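You operate a simulated robot arm through the tools that you are given. There is no shell and no other tool. Be economical: measure what you need, move in short steps, check, and stop when the job is done.

You are at the controls of a simulated two-armed robot. One attempt, no reset.

## Task
Pick up the teal drink bottle with one hand, pass it to the other hand and put it on the top of the green-legged table. Set down upright: teal drink bottle.

It is judged by the outcome, as a careful person would: the job done as asked, and still so three seconds after it is handed in. It fails if anything else is knocked over, pushed out of place, dropped, spilled or broken.

## Robot
Two 7-joint arms with two-finger parallel grippers on one trunk, on a base that drives. Base frame: it is fixed to the floor where the robot stands at the start and does not move with it; the origin is under the middle of the robot, x ahead of it, y to its left, z up; the surface under the hand at the start is at about z = 0.8. Lengths are in m, angles in degrees, forces in N, time in s.
The left shoulder is at the start at [0.07, 0.177, 1.095], the right one opposite. With the tool pointing down near the work surface each hand reaches from about 0.3 to 0.74 m from the robot's upright axis, wherever it stands, measured 20 degrees to its own side. Places, roughly: top of the green-legged table [2.2, -1.3, 0.8]. Payload 3.43 kg a hand.
Tool frame (each hand has its own): the origin (TCP) lies between the finger pads and is the grasp point; the fingertips stand 0.03 m ahead of it; z points along the fingers, y is the line along which they close. The gripper opens to 0.094 m. The fingers are 0.028 m wide and 0.01 m thick; the gripper's body (0.05 by 0.096 m) begins 0.055 m behind the TCP.
Orientation is told as [roll, pitch, yaw] about the base's x, y, z axes, in that order, counted from this pose: with the fingers straight down and closing along the base's y, the tool's x points along the base's -x, its y along +y and its z along -z.

## Interface
- The arms move only by the tool move_arm. It takes "left_rows", "right_rows" or both (then of equal length, played together; a hand with none holds still); each is a list of rows, each an object of numbers (a shift or turn left out is 0, a gripper value left out holds the last): "tx", "ty", "tz": the shift along the tool's x, y, z in m; "ax", "ay", "az": the turn, a rotation vector about the tool's x, y, z in degrees; "fingers": the gripper command, from -1 (fully open) to 1 (shut), values between in proportion. In form: [{"tx": .., "ty": .., "tz": .., "ax": .., "ay": .., "az": .., "fingers": ..}, ...]. A call has 1 to 8 rows; each row is the pose to reach, as a shift and turn from the pose commanded when the call began, along the tool's axes at that moment. A row lasts 0.2 s, in which the tool goes at most 0.05 m and 8.6 degrees; a call with a longer step from one row to the next is refused whole, and so is a gripper value outside its range. A pose out of reach is approached as far as the arm can. The call stops where the force on the tool passes 40 N (or 10 N more than at its start, if that is more) or the arm is blocked; 0.2 s more then pass. Each finger travels about 0.153 m/s and halts on what it meets, pressing with about 34 N; the grip force reading is that of the motor and also rises with nothing between the fingers. The clock runs only during rows and for 0.2 s after the last one: add rows that repeat a pose to give the fingers time. The reply holds the time, the measured pose of the TCP, the force on the tool along the base axes, the opening and the grip force, in the units named above and with some noise, with the torque about the TCP (base axes, N m) and any sound that the robot's microphone picked up, and new pictures: "views" is both (left out), scene, wrist or none (wrist: the cameras of the hands that moved).
- Cameras (640 x 400 px; columns grow to the right, rows downward): "scene" is now at [0.1271, -0.0326, 1.4103]; the picture's right is [-0.34, -0.94, 0.00], its down [-0.63, 0.23, -0.74] and it looks along [0.70, -0.25, -0.67] (base axes); focal length 253 px, centre (320, 200). "left" rides on the left gripper at [0.076, -0.014, -0.102] in its tool frame; the picture's right is [0.18, 0.98, 0.00], its down [-0.75, 0.14, -0.64] and it looks along [-0.63, 0.12, 0.77] (tool axes); focal length 243 px, centre (320, 200). "right" rides on the right gripper at [0.076, 0.014, -0.103] in its tool frame; the picture's right is [-0.18, 0.98, 0.00], its down [-0.75, -0.14, -0.64] and it looks along [-0.63, -0.12, 0.77] (tool axes); focal length 243 px, centre (320, 200). There is no depth. A picture from a camera that has moved, and an enlarged one, comes with that camera's place and axes in the base frame and with its lens. The place of the scene camera against the robot may be out by one fixed shift of up to 0.012 m in any direction.
- lift_body(by): slides the trunk up (or, below 0, down) by that many m; the arms and the scene camera ride with it, the base frame stays. It gives what a move gives, with no picture.
- roll_base(legs): drives the robot by 1 to 6 legs, each [ahead, turn to the left] in m and degrees, along the robot's own axes; the way and the turn of a leg run together, so that a leg with both is an arc; at most 1.5 m and 180 degrees a leg. The arms and the cameras ride along, it lands a little off, and it stops where it bumps. It gives what a move gives, and a new picture of the scene camera.
- aim_head(pan, tilt): turns the head with the scene camera to pan (to the left, within 86 degrees either way) and tilt (down, from -29 to 69), counted from straight ahead of the robot. It gives what a move gives, and a new picture of the scene camera.
- zoom(camera, box): a new picture of the part [left, top, right, bottom] of that camera's present view, enlarged. It takes no simulated time.
- close_job(): hands the job in; it is judged then, once.

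Go step by step. Nothing tells you exact positions but the pictures and the camera data: compare them with the known pose of the tool, close in by small moves and look again before you grip or let go. The budget is 120 turns and 260 pictures, counting those below and the enlarged ones. Unless the task says otherwise, let go and move clear before handing in, and close with one line.

The tools are called after ">>>" as a command line: name --argument value ..., lists and objects as JSON in quotes. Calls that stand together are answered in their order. move_arm: Moves the arms, as the interface text tells. Its arguments: {"type":"object","properties":{"left_rows":{"type":"array","items":{"type":"object","properties":{"tx":{"type":"number"},"ty":{"type":"number"},"tz":{"type":"number"},"ax":{"type":"number"},"ay":{"type":"number"},"az":{"type":"number"},"fingers":{"type":"number"}}}},"right_rows":{"type":"array","items":{"type":"object","properties":{"tx":{"type":"number"},"ty":{"type":"number"},"tz":{"type":"number"},"ax":{"type":"number"},"ay":{"type":"number"},"az":{"type":"number"},"fingers":{"type":"number"}}}},"views":{"type":"string","enum":["both","scene","wrist","none"]}},"required":[]} The other tools are called the same way: lift_body (by) slides the trunk up or down; roll_base (legs) drives the base; aim_head (pan, tilt) turns the head that bears the scene camera; zoom (camera, box) takes an enlarged picture of a part of a camera's view; close_job () hands the job in.

At the start:

```text
clock: 0.0
left_position: [0.4719, 0.1346, 1.0728]
left_tool_rot: [0.0, 0.0, 0.0]
left_force: [-0.4, -0.5, 0.3]
left_moment: [-0.02, 0.0, 0.0]
left_finger_gap: 0.0941
left_grip_force: 0.0
right_position: [0.3785, -0.2791, 1.0675]
right_tool_rot: [0.0, 0.0, 0.0]
right_force: [-0.2, 0.2, 0.1]
right_moment: [-0.02, -0.01, 0.0]
right_finger_gap: 0.0938
right_grip_force: 0.2
trunk travel left (down, up): [-0.675, 0.165]
robot x, y, heading: [-0.0011, -0.003, -0.0]
head pan, tilt: [-20.0, 42.0]
```

scene: 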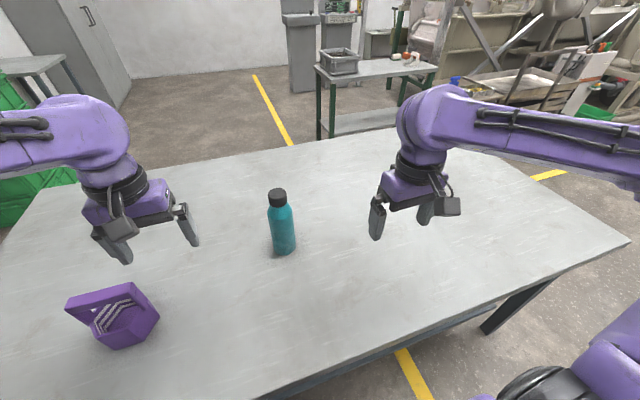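
right: 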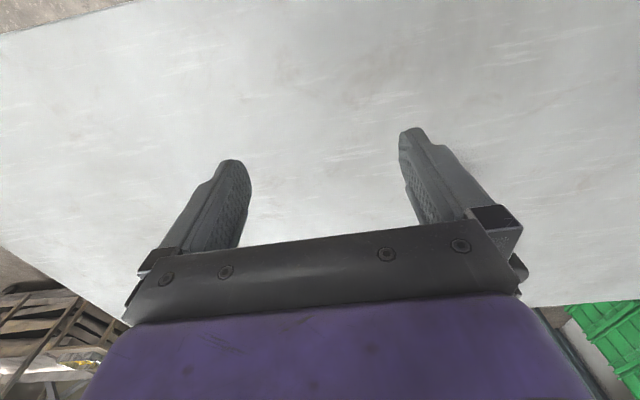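
left: 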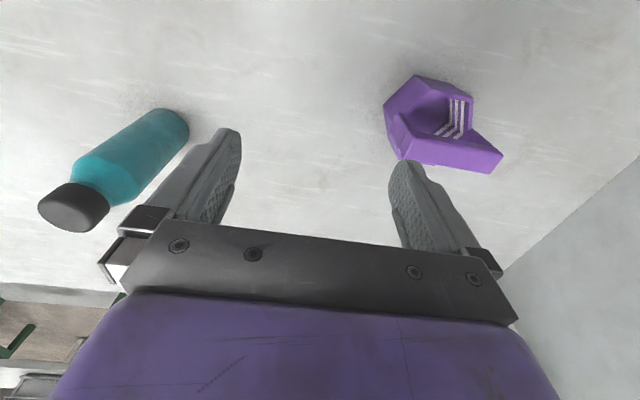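

The teal bottle stands at about (0.61, -0.09), its top near z = 1.0. I'll pick it by the cap from above with the right hand, turned so its camera faces out to the right. The left hand will then take the body from the front. First I raise and turn the right hand and move the left aside.

>>> move_arm --right_rows '[{"tx": -0.015, "ty": 0.01, "tz": -0.008, "az": -8, "fingers": -1}, {"tx": -0.03, "ty": 0.02, "tz": -0.016, "az": -16}, {"tx": -0.045, "ty": 0.03, "tz": -0.024, "az": -24}, {"tx": -0.06, "ty": 0.04, "tz": -0.032, "az": -32}, {"tx": -0.075, "ty": 0.05, "tz": -0.04, "az": -40}, {"tx": -0.09, "ty": 0.06, "tz": -0.048, "az": -48}, {"tx": -0.105, "ty": 0.07, "tz": -0.056, "az": -56}, {"tx": -0.12, "ty": 0.08, "tz": -0.064, "az": -64}]' --left_rows '[{"ty": 0.012, "tz": -0.008, "fingers": -1}, {"ty": 0.024, "tz": -0.016}, {"ty": 0.036, "tz": -0.024}, {"ty": 0.048, "tz": -0.032}, {"ty": 0.06, "tz": -0.04}, {"ty": 0.072, "tz": -0.048}, {"ty": 0.084, "tz": -0.056}, {"ty": 0.096, "tz": -0.064}]' --views "both"

>>> zoom --camera "scene" --box '[220, 160, 380, 260]'

```text
clock: 1.8
left_position: [0.4711, 0.2304, 1.1357]
left_tool_rot: [-0.1, -0.1, 0.0]
left_force: [0.4, 0.0, -0.6]
left_moment: [0.01, 0.02, 0.05]
left_finger_gap: 0.0941
left_grip_force: 0.0
right_position: [0.4983, -0.1952, 1.1304]
right_tool_rot: [0.0, 0.1, 64.2]
right_force: [-0.3, -0.1, 0.6]
right_moment: [0.0, 0.03, 0.0]
right_finger_gap: 0.094
right_grip_force: 0.0
trunk travel left (down, up): [-0.675, 0.165]
robot x, y, heading: [0.002, -0.0001, 0.3]
head pan, tilt: [-20.0, 42.0]
camera scene: at [0.1279, -0.0303, 1.4103], right [-0.34, -0.94, 0.0], down [-0.63, 0.23, -0.74], along [0.7, -0.26, -0.67], focal length 253 px, centre (320, 200)
camera right: at [0.4527, -0.2582, 1.2325], right [-0.81, 0.59, 0.0], down [0.45, 0.62, 0.64], along [0.38, 0.52, -0.77], focal length 243 px, centre (320, 200)
camera left: at [0.3936, 0.2187, 1.2388], right [-0.18, 0.98, 0.0], down [0.75, 0.14, 0.64], along [0.63, 0.12, -0.77], focal length 243 px, centre (320, 200)
```

scene: 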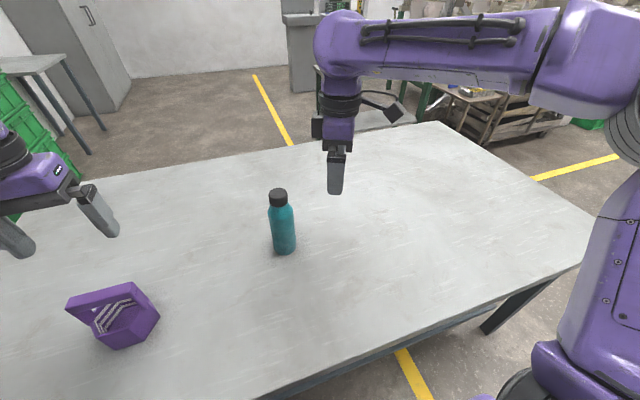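
right: 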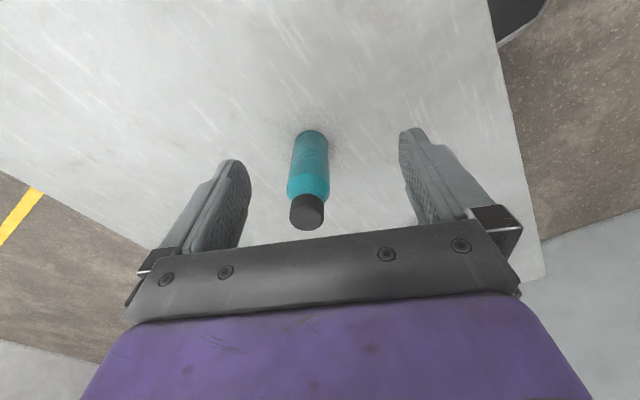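
left: 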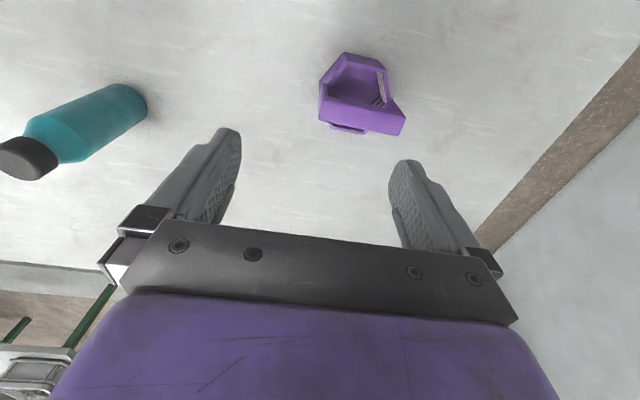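

```text
4.00 times, centred on (300, 210) of scene
camera zoom: at [0.1279, -0.0303, 1.4103], right [-0.34, -0.94, 0.0], down [-0.63, 0.23, -0.74], along [0.7, -0.26, -0.67], focal length 1011 px, centre (400, 160)
```

zoom: 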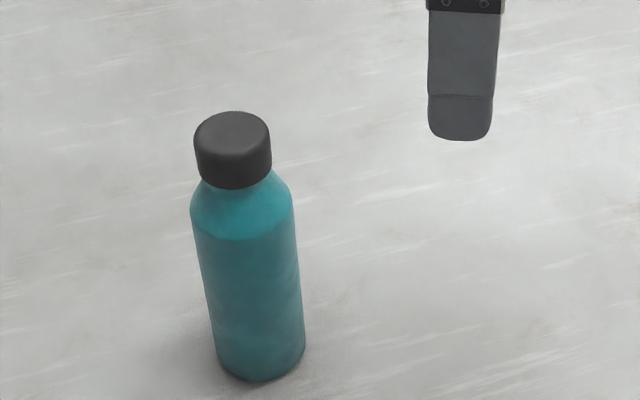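

Triangulation puts the bottle axis at about (0.594, -0.096) and its top at z≈1.012. The cap is about 0.046 m wide. I move the right hand over it and finish the turn.

>>> move_arm --right_rows '[{"tx": -0.033, "ty": -0.011, "tz": 0.0, "az": -7}, {"tx": -0.066, "ty": -0.022, "tz": 0.0, "az": -14}, {"tx": -0.099, "ty": -0.033, "tz": 0.0, "az": -20}, {"tx": -0.131, "ty": -0.0433, "tz": 0.0, "az": -26}, {"tx": -0.131, "ty": -0.0433, "tz": 0.02, "az": -26}]'

>>> zoom --camera "scene" --box '[220, 140, 380, 240]'

```text
clock: 3.0
left_position: [0.4705, 0.2287, 1.1368]
left_tool_rot: [0.0, 0.0, 0.0]
left_force: [-0.6, -1.2, 0.7]
left_moment: [0.05, -0.02, -0.01]
left_finger_gap: 0.094
left_grip_force: 0.1
right_position: [0.5929, -0.1009, 1.1105]
right_tool_rot: [0.0, -0.1, 90.1]
right_force: [-0.4, -0.3, -0.5]
right_moment: [0.01, -0.01, 0.01]
right_finger_gap: 0.0942
right_grip_force: 0.0
trunk travel left (down, up): [-0.675, 0.165]
robot x, y, heading: [0.0004, -0.0003, 0.0]
head pan, tilt: [-20.0, 42.0]
camera scene: at [0.1267, -0.0337, 1.4104], right [-0.34, -0.94, 0.0], down [-0.63, 0.23, -0.74], along [0.7, -0.25, -0.67], focal length 253 px, centre (320, 200)
camera right: at [0.5794, -0.1773, 1.2128], right [-0.98, 0.18, 0.0], down [0.14, 0.75, 0.64], along [0.12, 0.63, -0.77], focal length 243 px, centre (320, 200)
```

scene: 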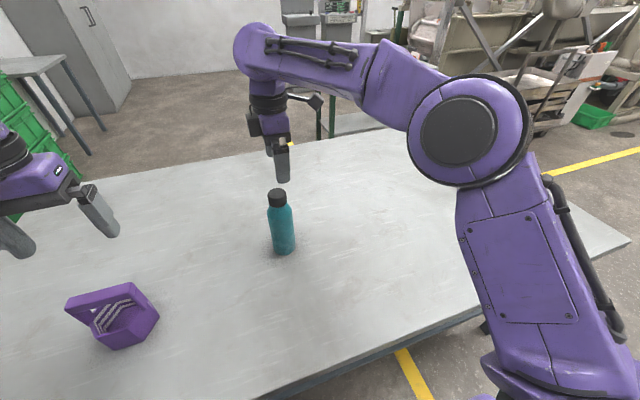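
right: 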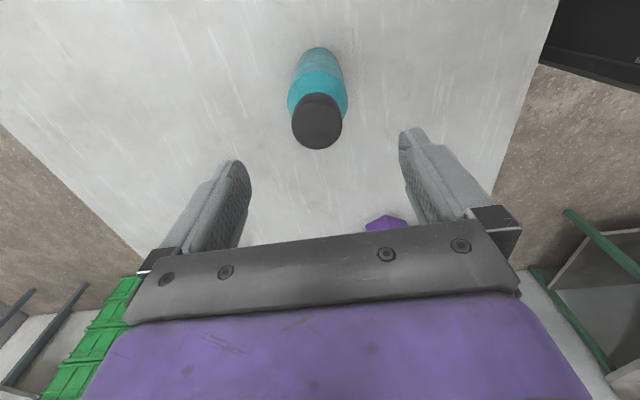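

```text
4.00 times, centred on (300, 190) of scene
camera zoom: at [0.1267, -0.0337, 1.4104], right [-0.34, -0.94, 0.0], down [-0.63, 0.23, -0.74], along [0.7, -0.25, -0.67], focal length 1011 px, centre (400, 240)
```

zoom: 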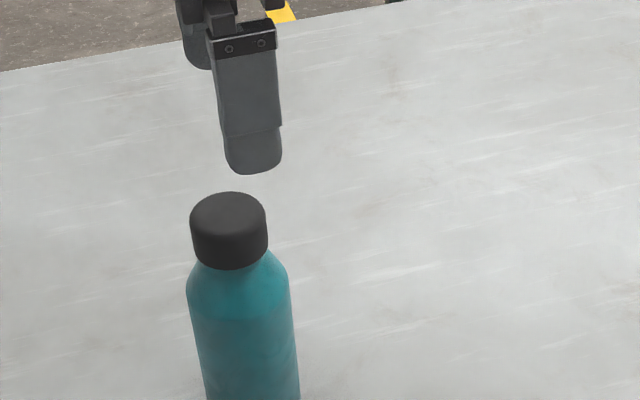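

The cap centre reads about (0.597, -0.098), so the hand is well aligned. I descend with a small correction to TCP z≈1.0.

>>> move_arm --right_rows '[{"tx": -0.002, "ty": -0.003, "tz": 0.03}, {"tx": -0.002, "ty": -0.003, "tz": 0.06}, {"tx": -0.002, "ty": -0.003, "tz": 0.085}, {"tx": -0.002, "ty": -0.003, "tz": 0.1}, {"tx": -0.002, "ty": -0.003, "tz": 0.11}]'

>>> zoom --camera "scene" --box '[220, 140, 380, 240]'

```text
clock: 4.2
left_position: [0.4716, 0.2293, 1.1367]
left_tool_rot: [0.0, 0.0, 0.1]
left_force: [0.1, 1.0, 0.7]
left_moment: [0.01, 0.01, 0.01]
left_finger_gap: 0.094
left_grip_force: 0.1
right_position: [0.5985, -0.0973, 1.0005]
right_tool_rot: [0.0, 0.0, 90.1]
right_force: [-0.6, 0.7, 0.7]
right_moment: [-0.01, 0.02, 0.02]
right_finger_gap: 0.094
right_grip_force: 0.1
trunk travel left (down, up): [-0.675, 0.165]
robot x, y, heading: [-0.0016, 0.0041, -0.0]
head pan, tilt: [-20.0, 42.0]
camera scene: at [0.1273, -0.0327, 1.4103], right [-0.34, -0.94, 0.0], down [-0.63, 0.23, -0.74], along [0.7, -0.25, -0.67], focal length 253 px, centre (320, 200)
camera right: at [0.5838, -0.1738, 1.1011], right [-0.98, 0.18, 0.0], down [0.14, 0.75, 0.64], along [0.12, 0.63, -0.77], focal length 243 px, centre (320, 200)
```

scene: 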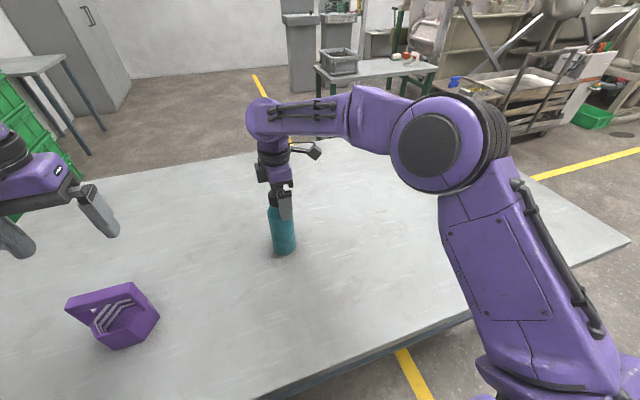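
right: 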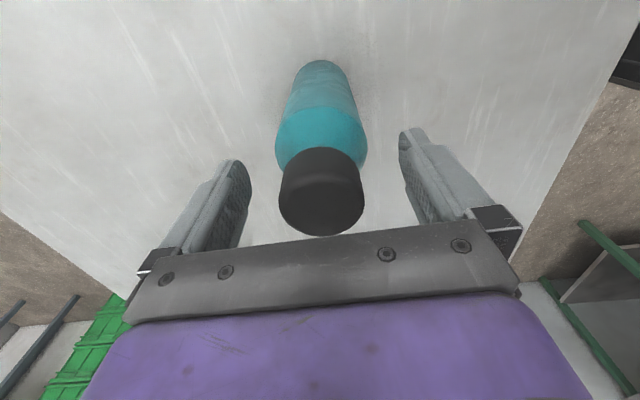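

```text
4.00 times, centred on (300, 190) of scene
camera zoom: at [0.1273, -0.0327, 1.4103], right [-0.34, -0.94, 0.0], down [-0.63, 0.23, -0.74], along [0.7, -0.25, -0.67], focal length 1011 px, centre (400, 240)
```

zoom: 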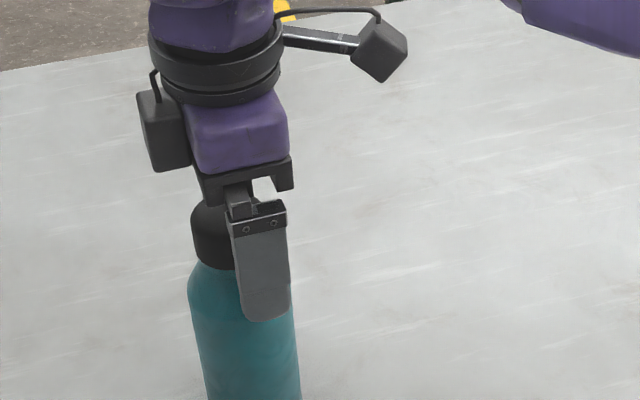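

The cap sits centred between the fingers. I close them.

>>> move_arm --right_rows '[{"fingers": 1}, {"fingers": 1}, {"fingers": 1}]'

>>> zoom --camera "scene" --box '[220, 160, 380, 260]'

```text
clock: 5.0
left_position: [0.4714, 0.2289, 1.1365]
left_tool_rot: [0.0, -0.1, 0.0]
left_force: [0.1, -0.2, 0.5]
left_moment: [-0.01, -0.01, 0.01]
left_finger_gap: 0.0938
left_grip_force: 0.1
right_position: [0.5988, -0.0966, 1.0014]
right_tool_rot: [0.1, 0.0, 90.1]
right_force: [-0.4, 0.9, -0.4]
right_moment: [0.06, 0.13, -0.02]
right_finger_gap: 0.049
right_grip_force: 34.5
trunk travel left (down, up): [-0.675, 0.165]
robot x, y, heading: [-0.0029, 0.0024, -0.0]
head pan, tilt: [-20.0, 42.0]
camera scene: at [0.1275, -0.0323, 1.4103], right [-0.34, -0.94, 0.0], down [-0.63, 0.23, -0.74], along [0.7, -0.25, -0.67], focal length 253 px, centre (320, 200)
camera right: at [0.5839, -0.1735, 1.1012], right [-0.98, 0.18, 0.0], down [0.14, 0.75, 0.64], along [0.12, 0.63, -0.77], focal length 243 px, centre (320, 200)
```

scene: 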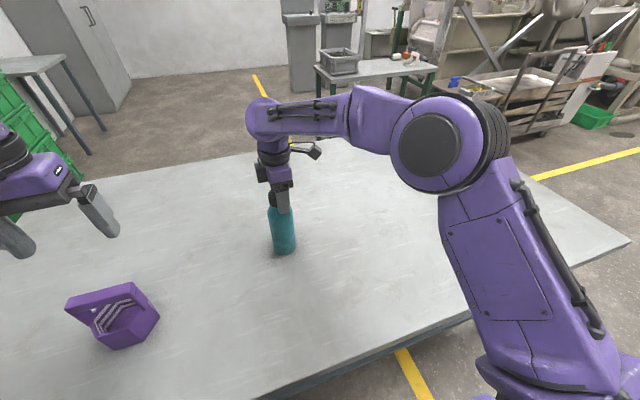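
right: 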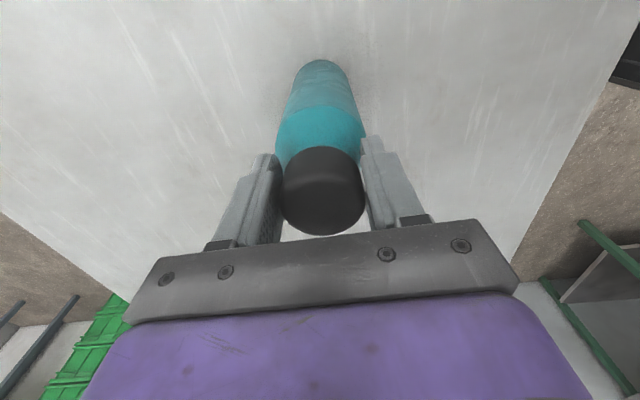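

```text
4.00 times, centred on (300, 210) of scene
camera zoom: at [0.1275, -0.0323, 1.4103], right [-0.34, -0.94, 0.0], down [-0.63, 0.23, -0.74], along [0.7, -0.25, -0.67], focal length 1011 px, centre (400, 160)
```

zoom: 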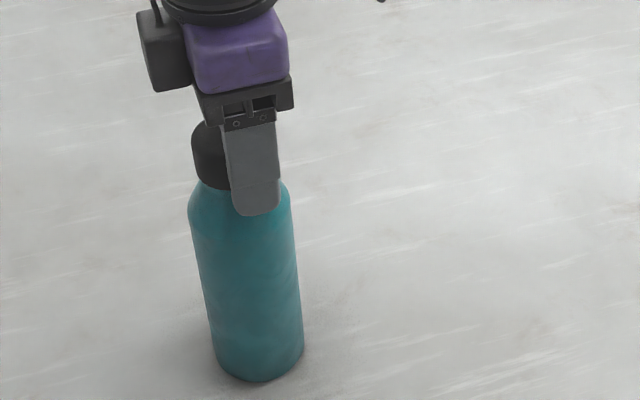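

The cap is gripped (gap 0.049, 34 N). Next I lift it straight up and shift toward the middle while the left hand pitches forward.

>>> move_arm --right_rows '[{"tz": -0.02}, {"tz": -0.045}, {"tz": -0.07}, {"tz": -0.095, "tx": -0.01}, {"tz": -0.12, "tx": -0.025}, {"tz": -0.145, "tx": -0.04}, {"tz": -0.17, "tx": -0.055}, {"tz": -0.19, "tx": -0.07}]' --left_rows '[{"ay": -8, "tx": 0.01}, {"ay": -16, "tx": 0.02}, {"ay": -24, "tx": 0.03}, {"ay": -32, "tx": 0.04}, {"ay": -40, "tx": 0.05}, {"ay": -48, "tx": 0.06}, {"ay": -56, "tx": 0.07}, {"ay": -64, "tx": 0.08}]'

```text
clock: 6.8
left_position: [0.434, 0.2242, 1.1746]
left_tool_rot: [0.0, -64.0, 0.0]
left_force: [-0.8, -0.6, -0.1]
left_moment: [0.01, 0.02, 0.0]
left_finger_gap: 0.0944
left_grip_force: 0.1
left hand out of reach, approached as far as the arm can: row 7, 8
right_position: [0.5901, -0.0337, 1.1847]
right_tool_rot: [0.0, 0.0, 90.0]
right_force: [0.5, -0.4, -3.3]
right_moment: [-0.01, 0.0, -0.01]
right_finger_gap: 0.0481
right_grip_force: 34.2
right hand out of reach, approached as far as the arm can: row 8
trunk travel left (down, up): [-0.675, 0.165]
robot x, y, heading: [0.0001, -0.0023, -0.3]
head pan, tilt: [-20.0, 42.0]
camera scene: at [0.1277, -0.0327, 1.4103], right [-0.34, -0.94, 0.0], down [-0.63, 0.23, -0.74], along [0.7, -0.25, -0.67], focal length 253 px, centre (320, 200)
camera right: at [0.5757, -0.1108, 1.2856], right [-0.98, 0.18, 0.0], down [0.14, 0.75, 0.64], along [0.12, 0.63, -0.77], focal length 243 px, centre (320, 200)
camera left: at [0.3072, 0.2105, 1.1509], right [-0.08, 0.98, -0.17], down [-0.25, 0.14, 0.96], along [0.97, 0.12, 0.23], focal length 243 px, centre (320, 200)
```

scene: 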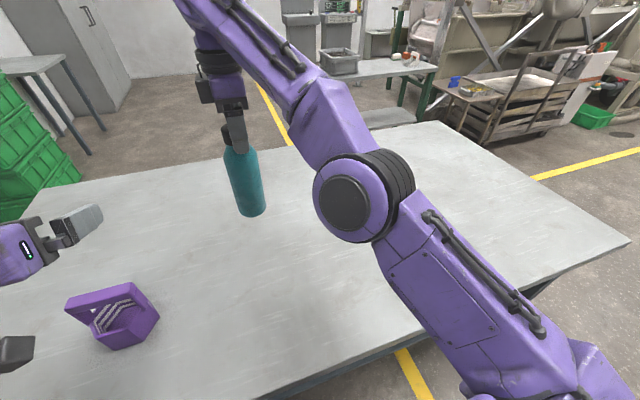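
right: 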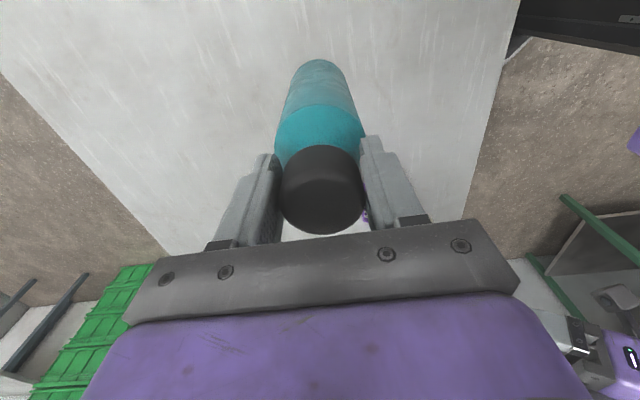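
left: 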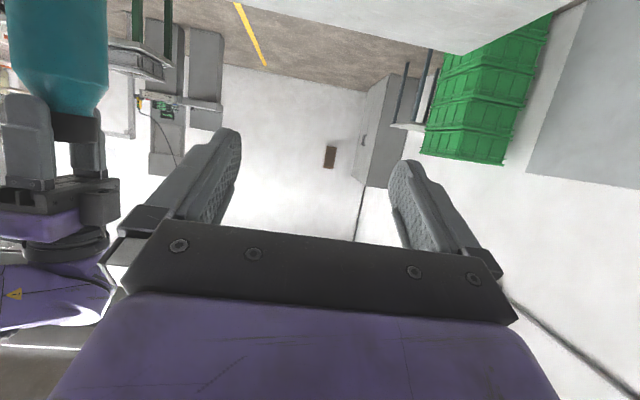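

The bottle hangs steady from the right hand. The right elbow is near the middle, so the left hand will come in from the left with yaw about -65. I pre-position it about 0.16 m behind the bottle, at mid-body height.

>>> move_arm --left_rows '[{"tx": 0.0053, "ty": -0.0141, "tz": 0.0148, "ax": 7.19, "az": 3.5}, {"tx": 0.0106, "ty": -0.0282, "tz": 0.0296, "ax": 14.38, "az": 7}, {"tx": 0.0159, "ty": -0.0423, "tz": 0.0444, "ax": 21.57, "az": 10.5}, {"tx": 0.0212, "ty": -0.0565, "tz": 0.0593, "ax": 28.76, "az": 14}, {"tx": 0.0265, "ty": -0.0706, "tz": 0.0741, "ax": 35.95, "az": 17.5}, {"tx": 0.0318, "ty": -0.0848, "tz": 0.089, "ax": 43.14, "az": 21}, {"tx": 0.0371, "ty": -0.0989, "tz": 0.1038, "ax": 50.33, "az": 24.5}, {"tx": 0.0424, "ty": -0.113, "tz": 0.1186, "ax": 57.5, "az": 28}]'

```text
clock: 8.6
left_position: [0.5239, 0.1115, 1.0814]
left_tool_rot: [-0.4, -64.0, -63.6]
left_force: [0.5, 0.7, 0.4]
left_moment: [0.03, -0.01, -0.02]
left_finger_gap: 0.0941
left_grip_force: 0.0
right_position: [0.5915, -0.0338, 1.1834]
right_tool_rot: [0.1, 0.0, 90.1]
right_force: [0.9, 0.1, -4.1]
right_moment: [-0.02, 0.03, 0.01]
right_finger_gap: 0.0486
right_grip_force: 34.6
trunk travel left (down, up): [-0.675, 0.165]
robot x, y, heading: [0.0008, -0.0019, 0.2]
head pan, tilt: [-20.0, 42.0]
camera scene: at [0.1296, -0.0326, 1.4101], right [-0.34, -0.94, 0.0], down [-0.63, 0.23, -0.74], along [0.7, -0.25, -0.67], focal length 253 px, centre (320, 200)
camera left: at [0.4541, 0.2194, 1.058], right [0.85, 0.5, -0.17], down [0.02, 0.29, 0.96], along [0.53, -0.81, 0.23], focal length 243 px, centre (320, 200)
```

scene: 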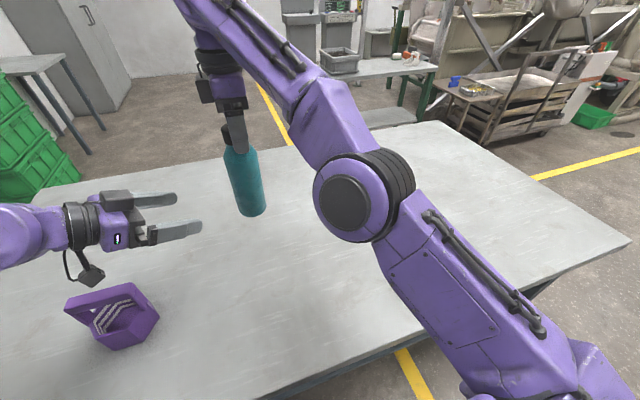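
left: 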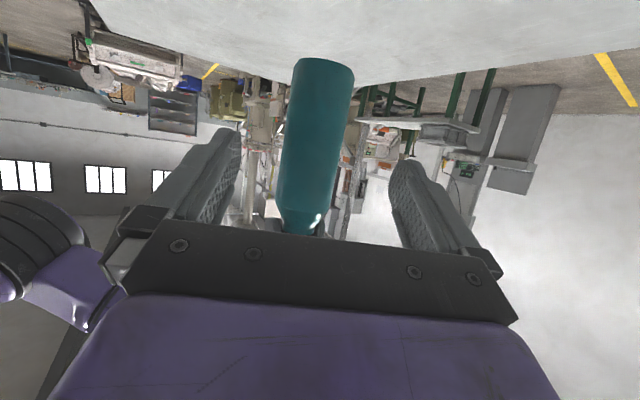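

The left hand lines up with the bottle, about 4 mm off laterally with 0.16 m to go. I approach two thirds of the way, flatten the pitch a little, then check.

>>> move_arm --left_rows '[{"tx": -0.0126, "ty": -0.001, "tz": 0.025, "ay": -2}, {"tx": -0.0252, "ty": -0.002, "tz": 0.05, "ay": -4}, {"tx": -0.0378, "ty": -0.003, "tz": 0.075, "ay": -6}, {"tx": -0.0503, "ty": -0.004, "tz": 0.1, "ay": -8}]'

>>> zoom --camera "scene" --box '[130, 120, 310, 240]'

```text
clock: 9.6
left_position: [0.5683, 0.0081, 1.0841]
left_tool_rot: [-0.4, -72.1, -63.6]
left_force: [0.0, -0.6, 0.1]
left_moment: [-0.01, 0.0, 0.02]
left_finger_gap: 0.0938
left_grip_force: 0.0
right_position: [0.5913, -0.0348, 1.1844]
right_tool_rot: [0.0, -0.1, 90.1]
right_force: [0.2, -0.2, -4.7]
right_moment: [-0.03, 0.0, -0.01]
right_finger_gap: 0.0485
right_grip_force: 33.5
trunk travel left (down, up): [-0.675, 0.165]
robot x, y, heading: [0.0028, 0.0026, -0.1]
head pan, tilt: [-20.0, 42.0]
camera scene: at [0.129, -0.0338, 1.4101], right [-0.34, -0.94, 0.0], down [-0.63, 0.23, -0.74], along [0.7, -0.25, -0.67], focal length 253 px, centre (320, 200)
camera left: at [0.5009, 0.1115, 1.0434], right [0.86, 0.48, -0.18], down [-0.04, 0.4, 0.92], along [0.51, -0.78, 0.36], focal length 243 px, centre (320, 200)
```

scene: 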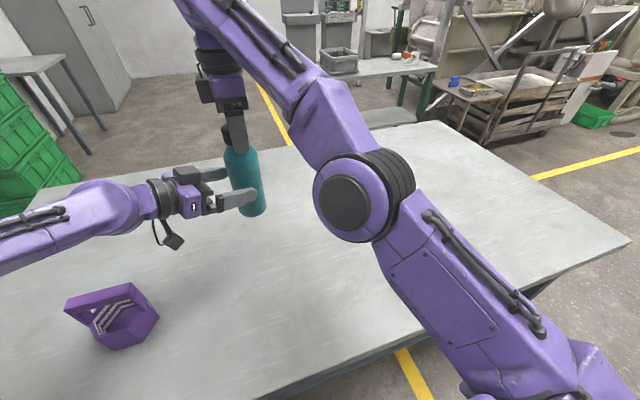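
left: 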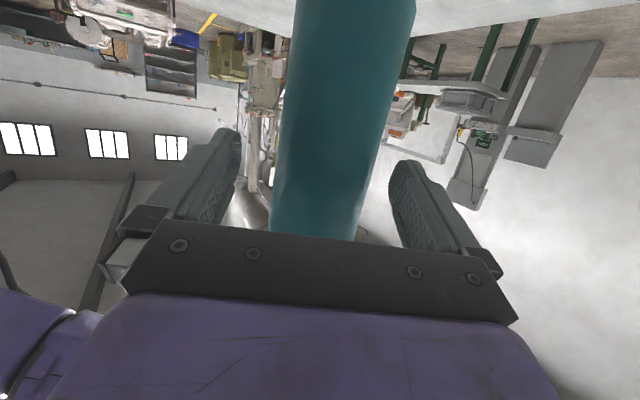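

```text
3.33 times, centred on (220, 180) of scene
camera zoom: at [0.129, -0.0338, 1.4101], right [-0.34, -0.94, 0.0], down [-0.63, 0.23, -0.74], along [0.7, -0.25, -0.67], focal length 843 px, centre (653, 267)
```

zoom: 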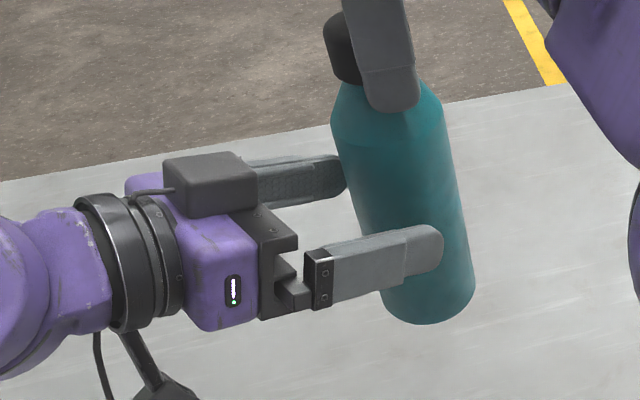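

The fingers straddle the bottle cleanly. I go in the last 49 mm, 1 cm higher, and close.

>>> move_arm --left_rows '[{"tx": -0.012, "ty": 0.001, "tz": 0.0215}, {"tx": -0.0245, "ty": 0.0015, "tz": 0.043}, {"tx": -0.0245, "ty": 0.0015, "tz": 0.043}, {"tx": -0.0245, "ty": 0.0015, "tz": 0.043, "fingers": 1}, {"tx": -0.0245, "ty": 0.0015, "tz": 0.043, "fingers": 1}, {"tx": -0.0245, "ty": 0.0015, "tz": 0.043, "fingers": 1}]'

>>> zoom --camera "scene" --box '[130, 120, 310, 240]'

```text
clock: 11.0
left_position: [0.5907, -0.0329, 1.0948]
left_tool_rot: [-0.4, -72.2, -63.3]
left_force: [16.2, 5.9, 0.4]
left_moment: [-0.28, 1.17, -0.11]
left_finger_gap: 0.0698
left_grip_force: 33.9
right_position: [0.5894, -0.0334, 1.1855]
right_tool_rot: [-0.1, 0.0, 90.1]
right_force: [-16.8, -5.9, -0.4]
right_moment: [-0.27, 0.39, 0.18]
right_finger_gap: 0.0478
right_grip_force: 34.3
trunk travel left (down, up): [-0.675, 0.165]
robot x, y, heading: [0.0017, -0.0013, -0.1]
head pan, tilt: [-20.0, 42.0]
camera scene: at [0.1278, -0.0321, 1.4103], right [-0.34, -0.94, 0.0], down [-0.63, 0.23, -0.74], along [0.7, -0.25, -0.67], focal length 253 px, centre (320, 200)
camera left: at [0.5223, 0.0708, 1.0535], right [0.86, 0.49, -0.18], down [-0.04, 0.4, 0.91], along [0.52, -0.78, 0.36], focal length 243 px, centre (320, 200)
```

scene: 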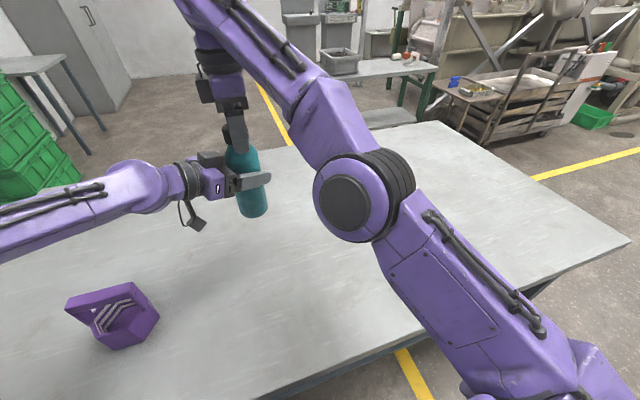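
left: 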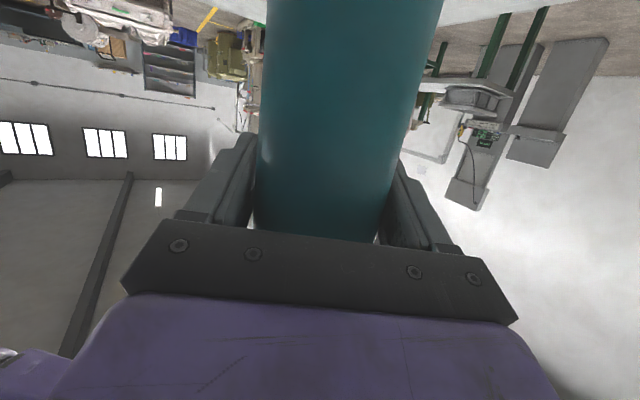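

```text
3.33 times, centred on (220, 180) of scene
camera zoom: at [0.1278, -0.0321, 1.4103], right [-0.34, -0.94, 0.0], down [-0.63, 0.23, -0.74], along [0.7, -0.25, -0.67], focal length 843 px, centre (653, 267)
```

zoom: 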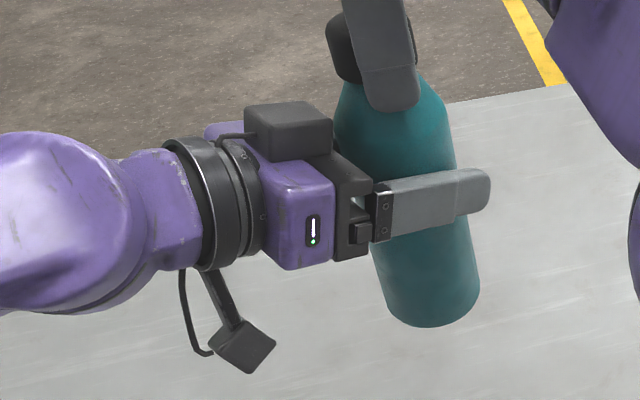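

Both hands hold the bottle (left gap 0.070). The right hand now lets go and rises clear.

>>> move_arm --right_rows '[{"fingers": -1}, {"fingers": -1}, {"fingers": -1}, {"tz": -0.02}, {"tz": -0.045}, {"tz": -0.07}, {"tz": -0.09}]'

>>> zoom --camera "scene" --box '[130, 120, 310, 240]'

```text
clock: 12.6
left_position: [0.5888, -0.0344, 1.0948]
left_tool_rot: [-0.2, -72.0, -63.8]
left_force: [0.6, 0.1, -0.1]
left_moment: [0.0, -0.04, 0.0]
left_finger_gap: 0.0699
left_grip_force: 34.4
right_position: [0.5701, -0.0518, 1.2307]
right_tool_rot: [-0.7, -0.2, 90.0]
right_force: [-0.9, -0.3, 0.1]
right_moment: [-0.01, -0.01, 0.01]
right_finger_gap: 0.0941
right_grip_force: 0.0
right hand out of reach, approached as far as the arm can: row 4, 5, 6, 7
trunk travel left (down, up): [-0.675, 0.165]
robot x, y, heading: [-0.0025, -0.0003, 0.2]
head pan, tilt: [-20.0, 42.0]
camera scene: at [0.1278, -0.0324, 1.4102], right [-0.34, -0.94, 0.0], down [-0.63, 0.23, -0.74], along [0.7, -0.25, -0.67], focal length 253 px, centre (320, 200)
camera right: at [0.556, -0.1293, 1.3319], right [-0.98, 0.18, -0.01], down [0.13, 0.75, 0.65], along [0.13, 0.63, -0.76], focal length 243 px, centre (320, 200)
```

scene: 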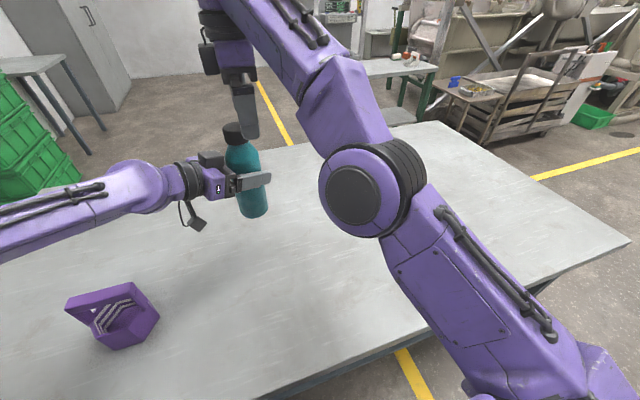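
right: 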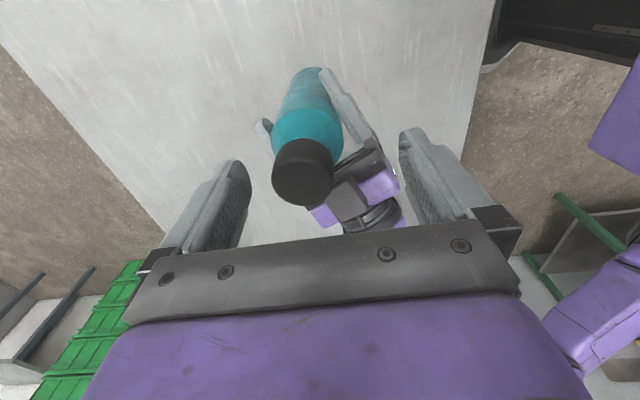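

```text
3.33 times, centred on (220, 180) of scene
camera zoom: at [0.1278, -0.0324, 1.4102], right [-0.34, -0.94, 0.0], down [-0.63, 0.23, -0.74], along [0.7, -0.25, -0.67], focal length 843 px, centre (653, 267)
```

zoom: 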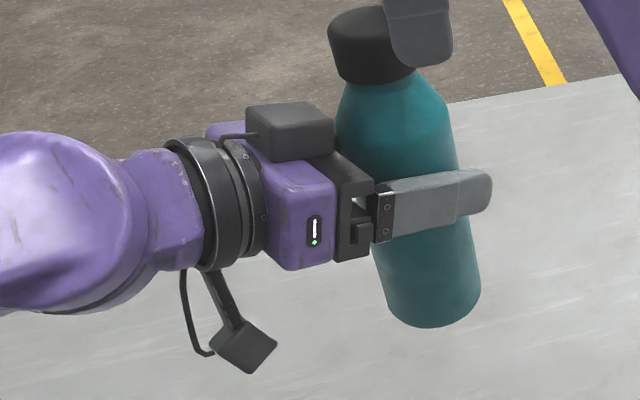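

The left hand holds the bottle upright on its own. The right hand retreats to its side.

>>> move_arm --right_rows '[{"tx": 0.03}, {"tx": 0.07}, {"tx": 0.11, "ty": 0.02, "tz": 0.02}, {"tx": 0.15, "ty": 0.05, "tz": 0.04}, {"tx": 0.19, "ty": 0.08, "tz": 0.06}, {"tx": 0.22, "ty": 0.11, "tz": 0.08}, {"tx": 0.25, "ty": 0.14, "tz": 0.1}, {"tx": 0.27, "ty": 0.17, "tz": 0.11}]' --views "scene"

>>> aim_head --pan -60 --tilt 25

>>> aim_head --pan -25 --tilt 15

```text
refused: row 4 steps farther than a row can; nothing moved
```

```text
clock: 13.7
left_position: [0.5897, -0.032, 1.0942]
left_tool_rot: [-0.3, -72.0, -63.8]
left_force: [0.2, 0.2, 0.1]
left_moment: [-0.05, 0.01, 0.03]
left_finger_gap: 0.0699
left_grip_force: 34.1
right_position: [0.5718, -0.0531, 1.2305]
right_tool_rot: [-0.6, -0.2, 90.0]
right_force: [-0.2, 0.2, 0.3]
right_moment: [0.0, 0.01, 0.06]
right_finger_gap: 0.0939
right_grip_force: 0.0
trunk travel left (down, up): [-0.675, 0.165]
robot x, y, heading: [-0.0009, -0.0005, 0.0]
head pan, tilt: [-60.0, 25.0]
camera scene: at [0.0955, -0.0835, 1.4364], right [-0.87, -0.5, 0.0], down [-0.21, 0.37, -0.91], along [0.45, -0.78, -0.42], focal length 253 px, centre (320, 200)
```

scene: 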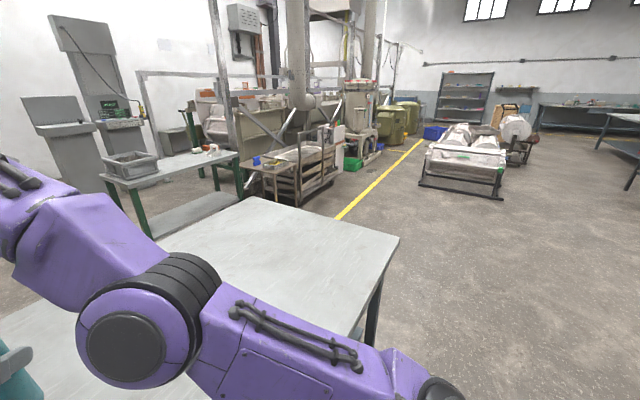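

```text
clock: 14.7
left_position: [0.5895, -0.0332, 1.0941]
left_tool_rot: [-0.2, -71.9, -63.8]
left_force: [-0.1, -0.1, -0.7]
left_moment: [0.03, -0.04, 0.03]
left_finger_gap: 0.0696
left_grip_force: 34.1
right_position: [0.5714, -0.052, 1.2308]
right_tool_rot: [-0.7, -0.1, 90.0]
right_force: [-0.7, -0.4, -0.3]
right_moment: [0.0, 0.0, 0.0]
right_finger_gap: 0.094
right_grip_force: 0.1
trunk travel left (down, up): [-0.675, 0.165]
robot x, y, heading: [-0.0022, -0.0005, 0.0]
head pan, tilt: [-25.0, 15.0]
camera scene: at [0.134, -0.0434, 1.4527], right [-0.42, -0.91, 0.0], down [-0.24, 0.11, -0.97], along [0.87, -0.41, -0.26], focal length 253 px, centre (320, 200)
```

scene: 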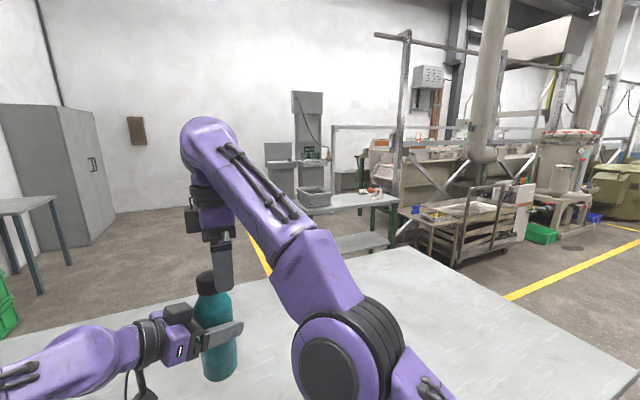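

I have the map now. The worktable spans x 0.27–1.16 and ends at y≈-1.09. The target table's near edge is at x≈1.95, y -0.8 to -1.8. I retract the right hand first.

>>> move_arm --right_rows '[{"tx": 0.03}, {"tx": 0.07}, {"tx": 0.1, "ty": 0.02, "tz": 0.015}, {"tx": 0.13, "ty": 0.045, "tz": 0.03}, {"tx": 0.16, "ty": 0.07, "tz": 0.045}, {"tx": 0.19, "ty": 0.095, "tz": 0.06}, {"tx": 0.22, "ty": 0.12, "tz": 0.075}, {"tx": 0.25, "ty": 0.145, "tz": 0.09}]' --views "scene"

>>> aim_head --pan -86 --tilt 35

```text
clock: 16.5
left_position: [0.5893, -0.0355, 1.0949]
left_tool_rot: [0.0, -71.9, -64.1]
left_force: [0.1, 0.1, 0.8]
left_moment: [-0.04, -0.01, -0.01]
left_finger_gap: 0.0697
left_grip_force: 34.2
right_position: [0.4253, -0.3102, 1.1402]
right_tool_rot: [-0.3, -0.1, 90.1]
right_force: [-0.2, 0.1, -0.3]
right_moment: [0.03, -0.01, 0.0]
right_finger_gap: 0.0938
right_grip_force: 0.1
right hand out of reach, approached as far as the arm can: row 1
trunk travel left (down, up): [-0.675, 0.165]
robot x, y, heading: [0.0003, -0.004, 0.2]
head pan, tilt: [-25.0, 15.0]
camera scene: at [0.133, -0.046, 1.4528], right [-0.42, -0.91, 0.0], down [-0.23, 0.11, -0.97], along [0.88, -0.41, -0.26], focal length 253 px, centre (320, 200)
```

scene: 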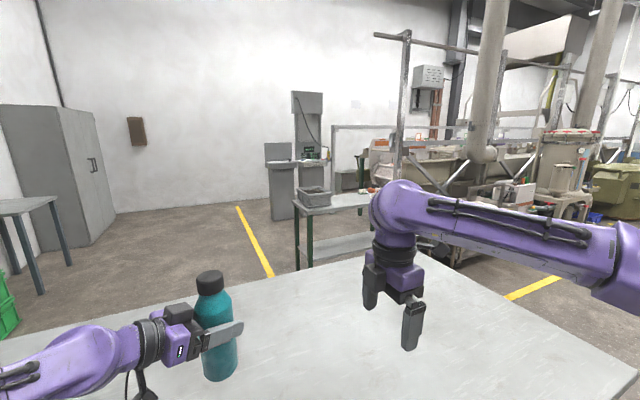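

```text
clock: 17.8
left_position: [0.5893, -0.0326, 1.0948]
left_tool_rot: [-0.2, -72.0, -63.8]
left_force: [0.4, -0.2, -0.3]
left_moment: [-0.02, -0.01, -0.01]
left_finger_gap: 0.0697
left_grip_force: 34.1
right_position: [0.4272, -0.3076, 1.141]
right_tool_rot: [-0.1, 0.0, 90.1]
right_force: [-0.2, 0.3, 0.6]
right_moment: [-0.02, 0.0, 0.03]
right_finger_gap: 0.0937
right_grip_force: 0.0
trunk travel left (down, up): [-0.675, 0.165]
robot x, y, heading: [0.0003, -0.0023, 0.1]
head pan, tilt: [-85.9, 35.0]
camera scene: at [0.0557, -0.0917, 1.4208], right [-1.0, -0.07, 0.0], down [-0.04, 0.57, -0.82], along [0.06, -0.82, -0.57], focal length 253 px, centre (320, 200)
```

scene: 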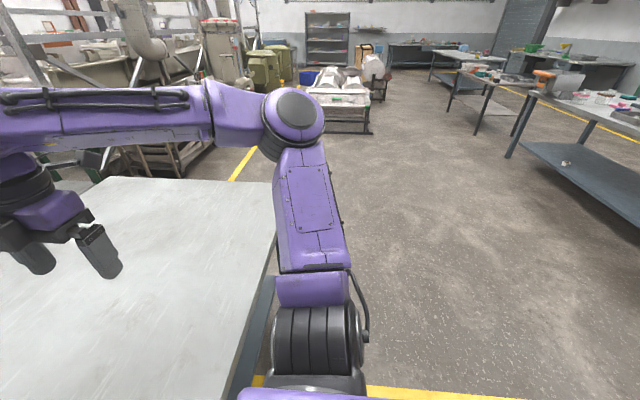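

The right side is open. I back off, turn right, drive past the worktable's end and turn to face the target side.

>>> roll_base --legs '[[-0.4, 0], [0, -90], [1.5, 0], [0.05, 0], [0, 90]]'

>>> aim_head --pan 5 --tilt 25

```text
clock: 35.8
left_position: [0.0812, -1.6627, 1.0948]
left_tool_rot: [-0.2, -71.9, -67.8]
left_force: [-0.5, -0.3, -3.7]
left_moment: [-0.02, -0.02, 0.01]
left_finger_gap: 0.0695
left_grip_force: 33.9
right_position: [-0.101, -1.924, 1.14]
right_tool_rot: [0.1, -0.2, 86.1]
right_force: [0.3, 0.0, -0.7]
right_moment: [-0.04, 0.01, -0.02]
right_finger_gap: 0.0939
right_grip_force: 0.0
trunk travel left (down, up): [-0.675, 0.165]
robot x, y, heading: [-0.5024, -1.591, -3.9]
head pan, tilt: [-85.9, 35.0]
camera scene: at [-0.4549, -1.6834, 1.4207], right [-1.0, 0.0, 0.0], down [0.0, 0.57, -0.82], along [0.0, -0.82, -0.57], focal length 253 px, centre (320, 200)
```

scene: 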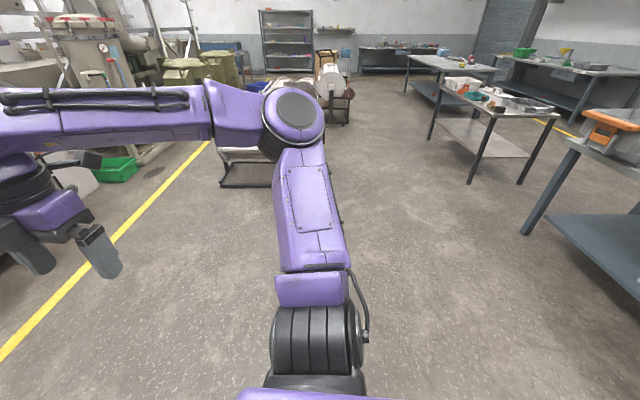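

```text
clock: 37.5
left_position: [0.0819, -1.6631, 1.0951]
left_tool_rot: [-0.1, -71.9, -67.8]
left_force: [-0.4, -0.4, -4.2]
left_moment: [-0.01, 0.03, -0.01]
left_finger_gap: 0.0696
left_grip_force: 34.0
right_position: [-0.1, -1.9248, 1.1394]
right_tool_rot: [-0.1, -0.1, 86.1]
right_force: [-0.2, 1.1, -0.8]
right_moment: [0.01, 0.0, 0.03]
right_finger_gap: 0.094
right_grip_force: 0.1
trunk travel left (down, up): [-0.675, 0.165]
robot x, y, heading: [-0.5057, -1.5887, -4.1]
head pan, tilt: [5.0, 25.0]
camera scene: at [-0.3629, -1.594, 1.4364], right [0.02, -1.0, 0.0], down [-0.42, -0.01, -0.91], along [0.91, 0.02, -0.42], focal length 253 px, centre (320, 200)
```

scene: 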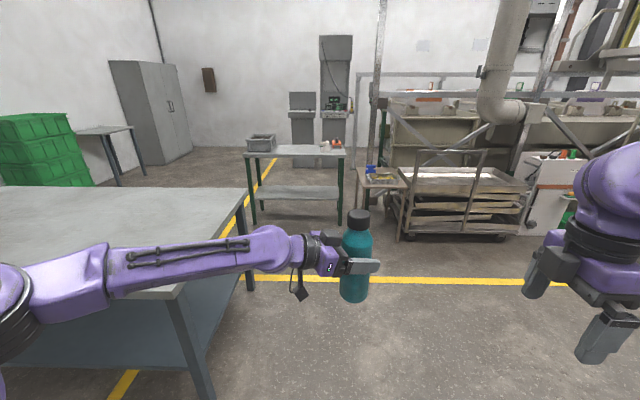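

The bottle is still firm in the left hand. The target table's near edge is at x≈2.0, y -0.85 to -1.78. I drive forward along y≈-1.58 and look again.

>>> roll_base --legs '[[0, 4.5], [1.5, 0]]'

>>> aim_head --pan 5 --tilt 30

```text
clock: 45.3
left_position: [1.5745, -1.588, 1.0942]
left_tool_rot: [-0.2, -71.9, -62.6]
left_force: [0.7, -0.6, -4.2]
left_moment: [-0.02, -0.02, 0.02]
left_finger_gap: 0.0696
left_grip_force: 33.8
right_position: [1.4169, -1.8654, 1.1395]
right_tool_rot: [-0.1, -0.1, 91.3]
right_force: [-0.1, 0.3, 0.3]
right_moment: [0.01, -0.01, 0.03]
right_finger_gap: 0.0939
right_grip_force: 0.1
trunk travel left (down, up): [-0.675, 0.165]
robot x, y, heading: [0.9847, -1.5678, 1.1]
head pan, tilt: [5.0, 25.0]
camera scene: at [1.1254, -1.5604, 1.4365], right [0.11, -0.99, 0.0], down [-0.42, -0.05, -0.91], along [0.9, 0.1, -0.42], focal length 253 px, centre (320, 200)
```

scene: 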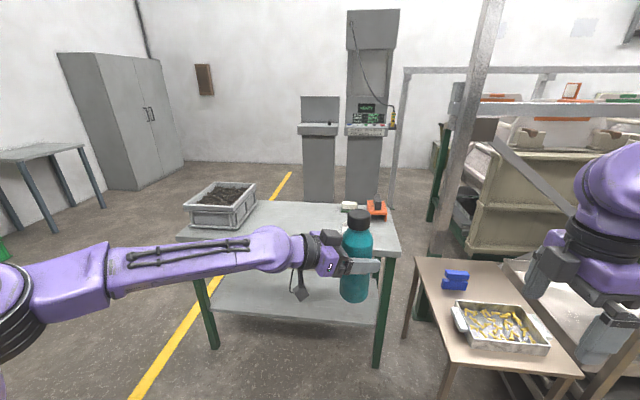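

```text
clock: 46.0
left_position: [1.5743, -1.5891, 1.0952]
left_tool_rot: [-0.1, -72.0, -62.6]
left_force: [-0.4, -0.5, -4.7]
left_moment: [-0.01, 0.01, 0.03]
left_finger_gap: 0.0692
left_grip_force: 33.6
right_position: [1.4166, -1.867, 1.1402]
right_tool_rot: [0.0, -0.1, 91.4]
right_force: [0.0, -0.7, 0.9]
right_moment: [0.03, -0.03, 0.01]
right_finger_gap: 0.0939
right_grip_force: 0.1
trunk travel left (down, up): [-0.675, 0.165]
robot x, y, heading: [0.9865, -1.5694, 1.2]
head pan, tilt: [5.0, 30.0]
camera scene: at [1.1239, -1.5606, 1.4285], right [0.11, -0.99, 0.0], down [-0.5, -0.05, -0.87], along [0.86, 0.09, -0.5], focal length 253 px, centre (320, 200)
```

scene: 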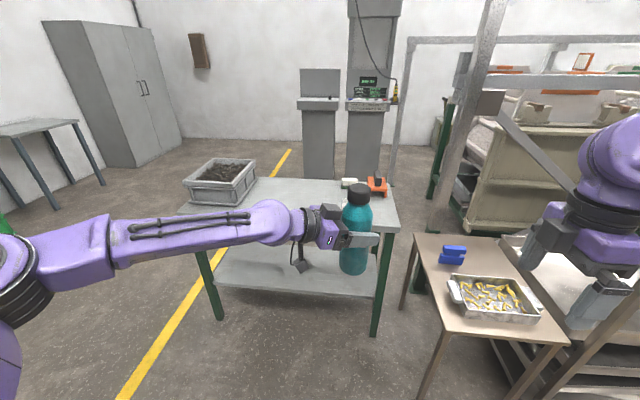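

The table's free area is about x 2.0–2.35, y -1.15 to -1.7, with a crate on the left and small items back-right. I drive in to about (1.6, -1.4), facing the table.

>>> roll_base --legs '[[0, 14.3], [0.62, 0], [0, -15.5]]'

>>> aim_head --pan 0 --tilt 45

```text
clock: 51.3
left_position: [2.1838, -1.4346, 1.0946]
left_tool_rot: [-0.2, -72.0, -63.9]
left_force: [0.0, 0.7, -4.4]
left_moment: [-0.01, 0.01, -0.05]
left_finger_gap: 0.0694
left_grip_force: 34.2
right_position: [2.0222, -1.7066, 1.1405]
right_tool_rot: [0.0, 0.0, 89.9]
right_force: [-0.3, -0.3, 0.2]
right_moment: [0.04, -0.01, 0.02]
right_finger_gap: 0.0937
right_grip_force: 0.1
trunk travel left (down, up): [-0.675, 0.165]
robot x, y, heading: [1.6, -1.4005, -0.3]
head pan, tilt: [5.0, 30.0]
camera scene: at [1.7347, -1.3951, 1.4285], right [0.08, -1.0, 0.0], down [-0.5, -0.04, -0.87], along [0.86, 0.07, -0.5], focal length 253 px, centre (320, 200)
```

scene: 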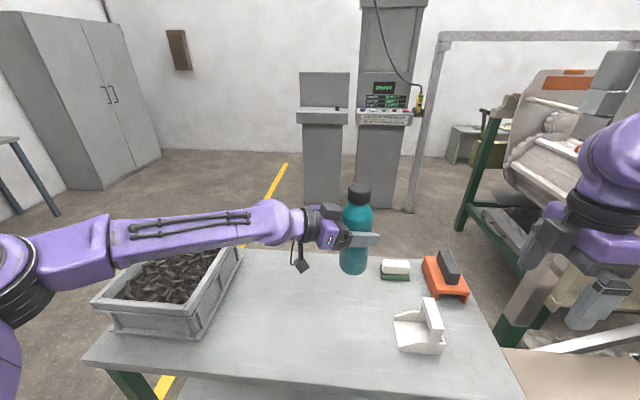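

```text
clock: 52.1
left_position: [2.1845, -1.4343, 1.0946]
left_tool_rot: [-0.3, -72.0, -64.1]
left_force: [0.2, -0.3, -3.8]
left_moment: [-0.02, 0.02, -0.01]
left_finger_gap: 0.0693
left_grip_force: 33.8
right_position: [2.0198, -1.7073, 1.1398]
right_tool_rot: [0.0, -0.2, 89.9]
right_force: [0.3, 0.3, 0.5]
right_moment: [0.0, 0.02, 0.03]
right_finger_gap: 0.0941
right_grip_force: 0.1
trunk travel left (down, up): [-0.675, 0.165]
robot x, y, heading: [1.5965, -1.401, -0.2]
head pan, tilt: [0.0, 45.0]
camera scene: at [1.7262, -1.4038, 1.4059], right [0.0, -1.0, 0.0], down [-0.71, 0.0, -0.71], along [0.71, 0.0, -0.71], focal length 253 px, centre (320, 200)
```

scene: 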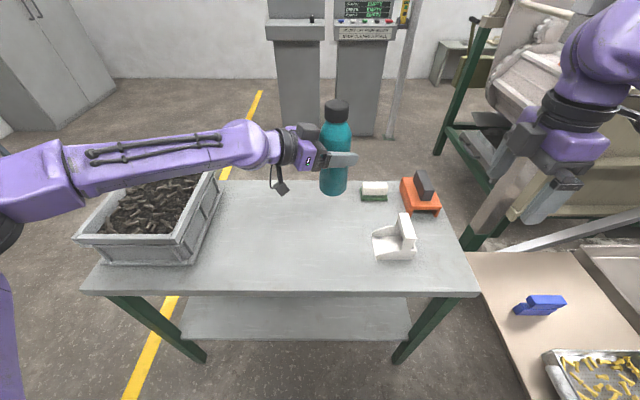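

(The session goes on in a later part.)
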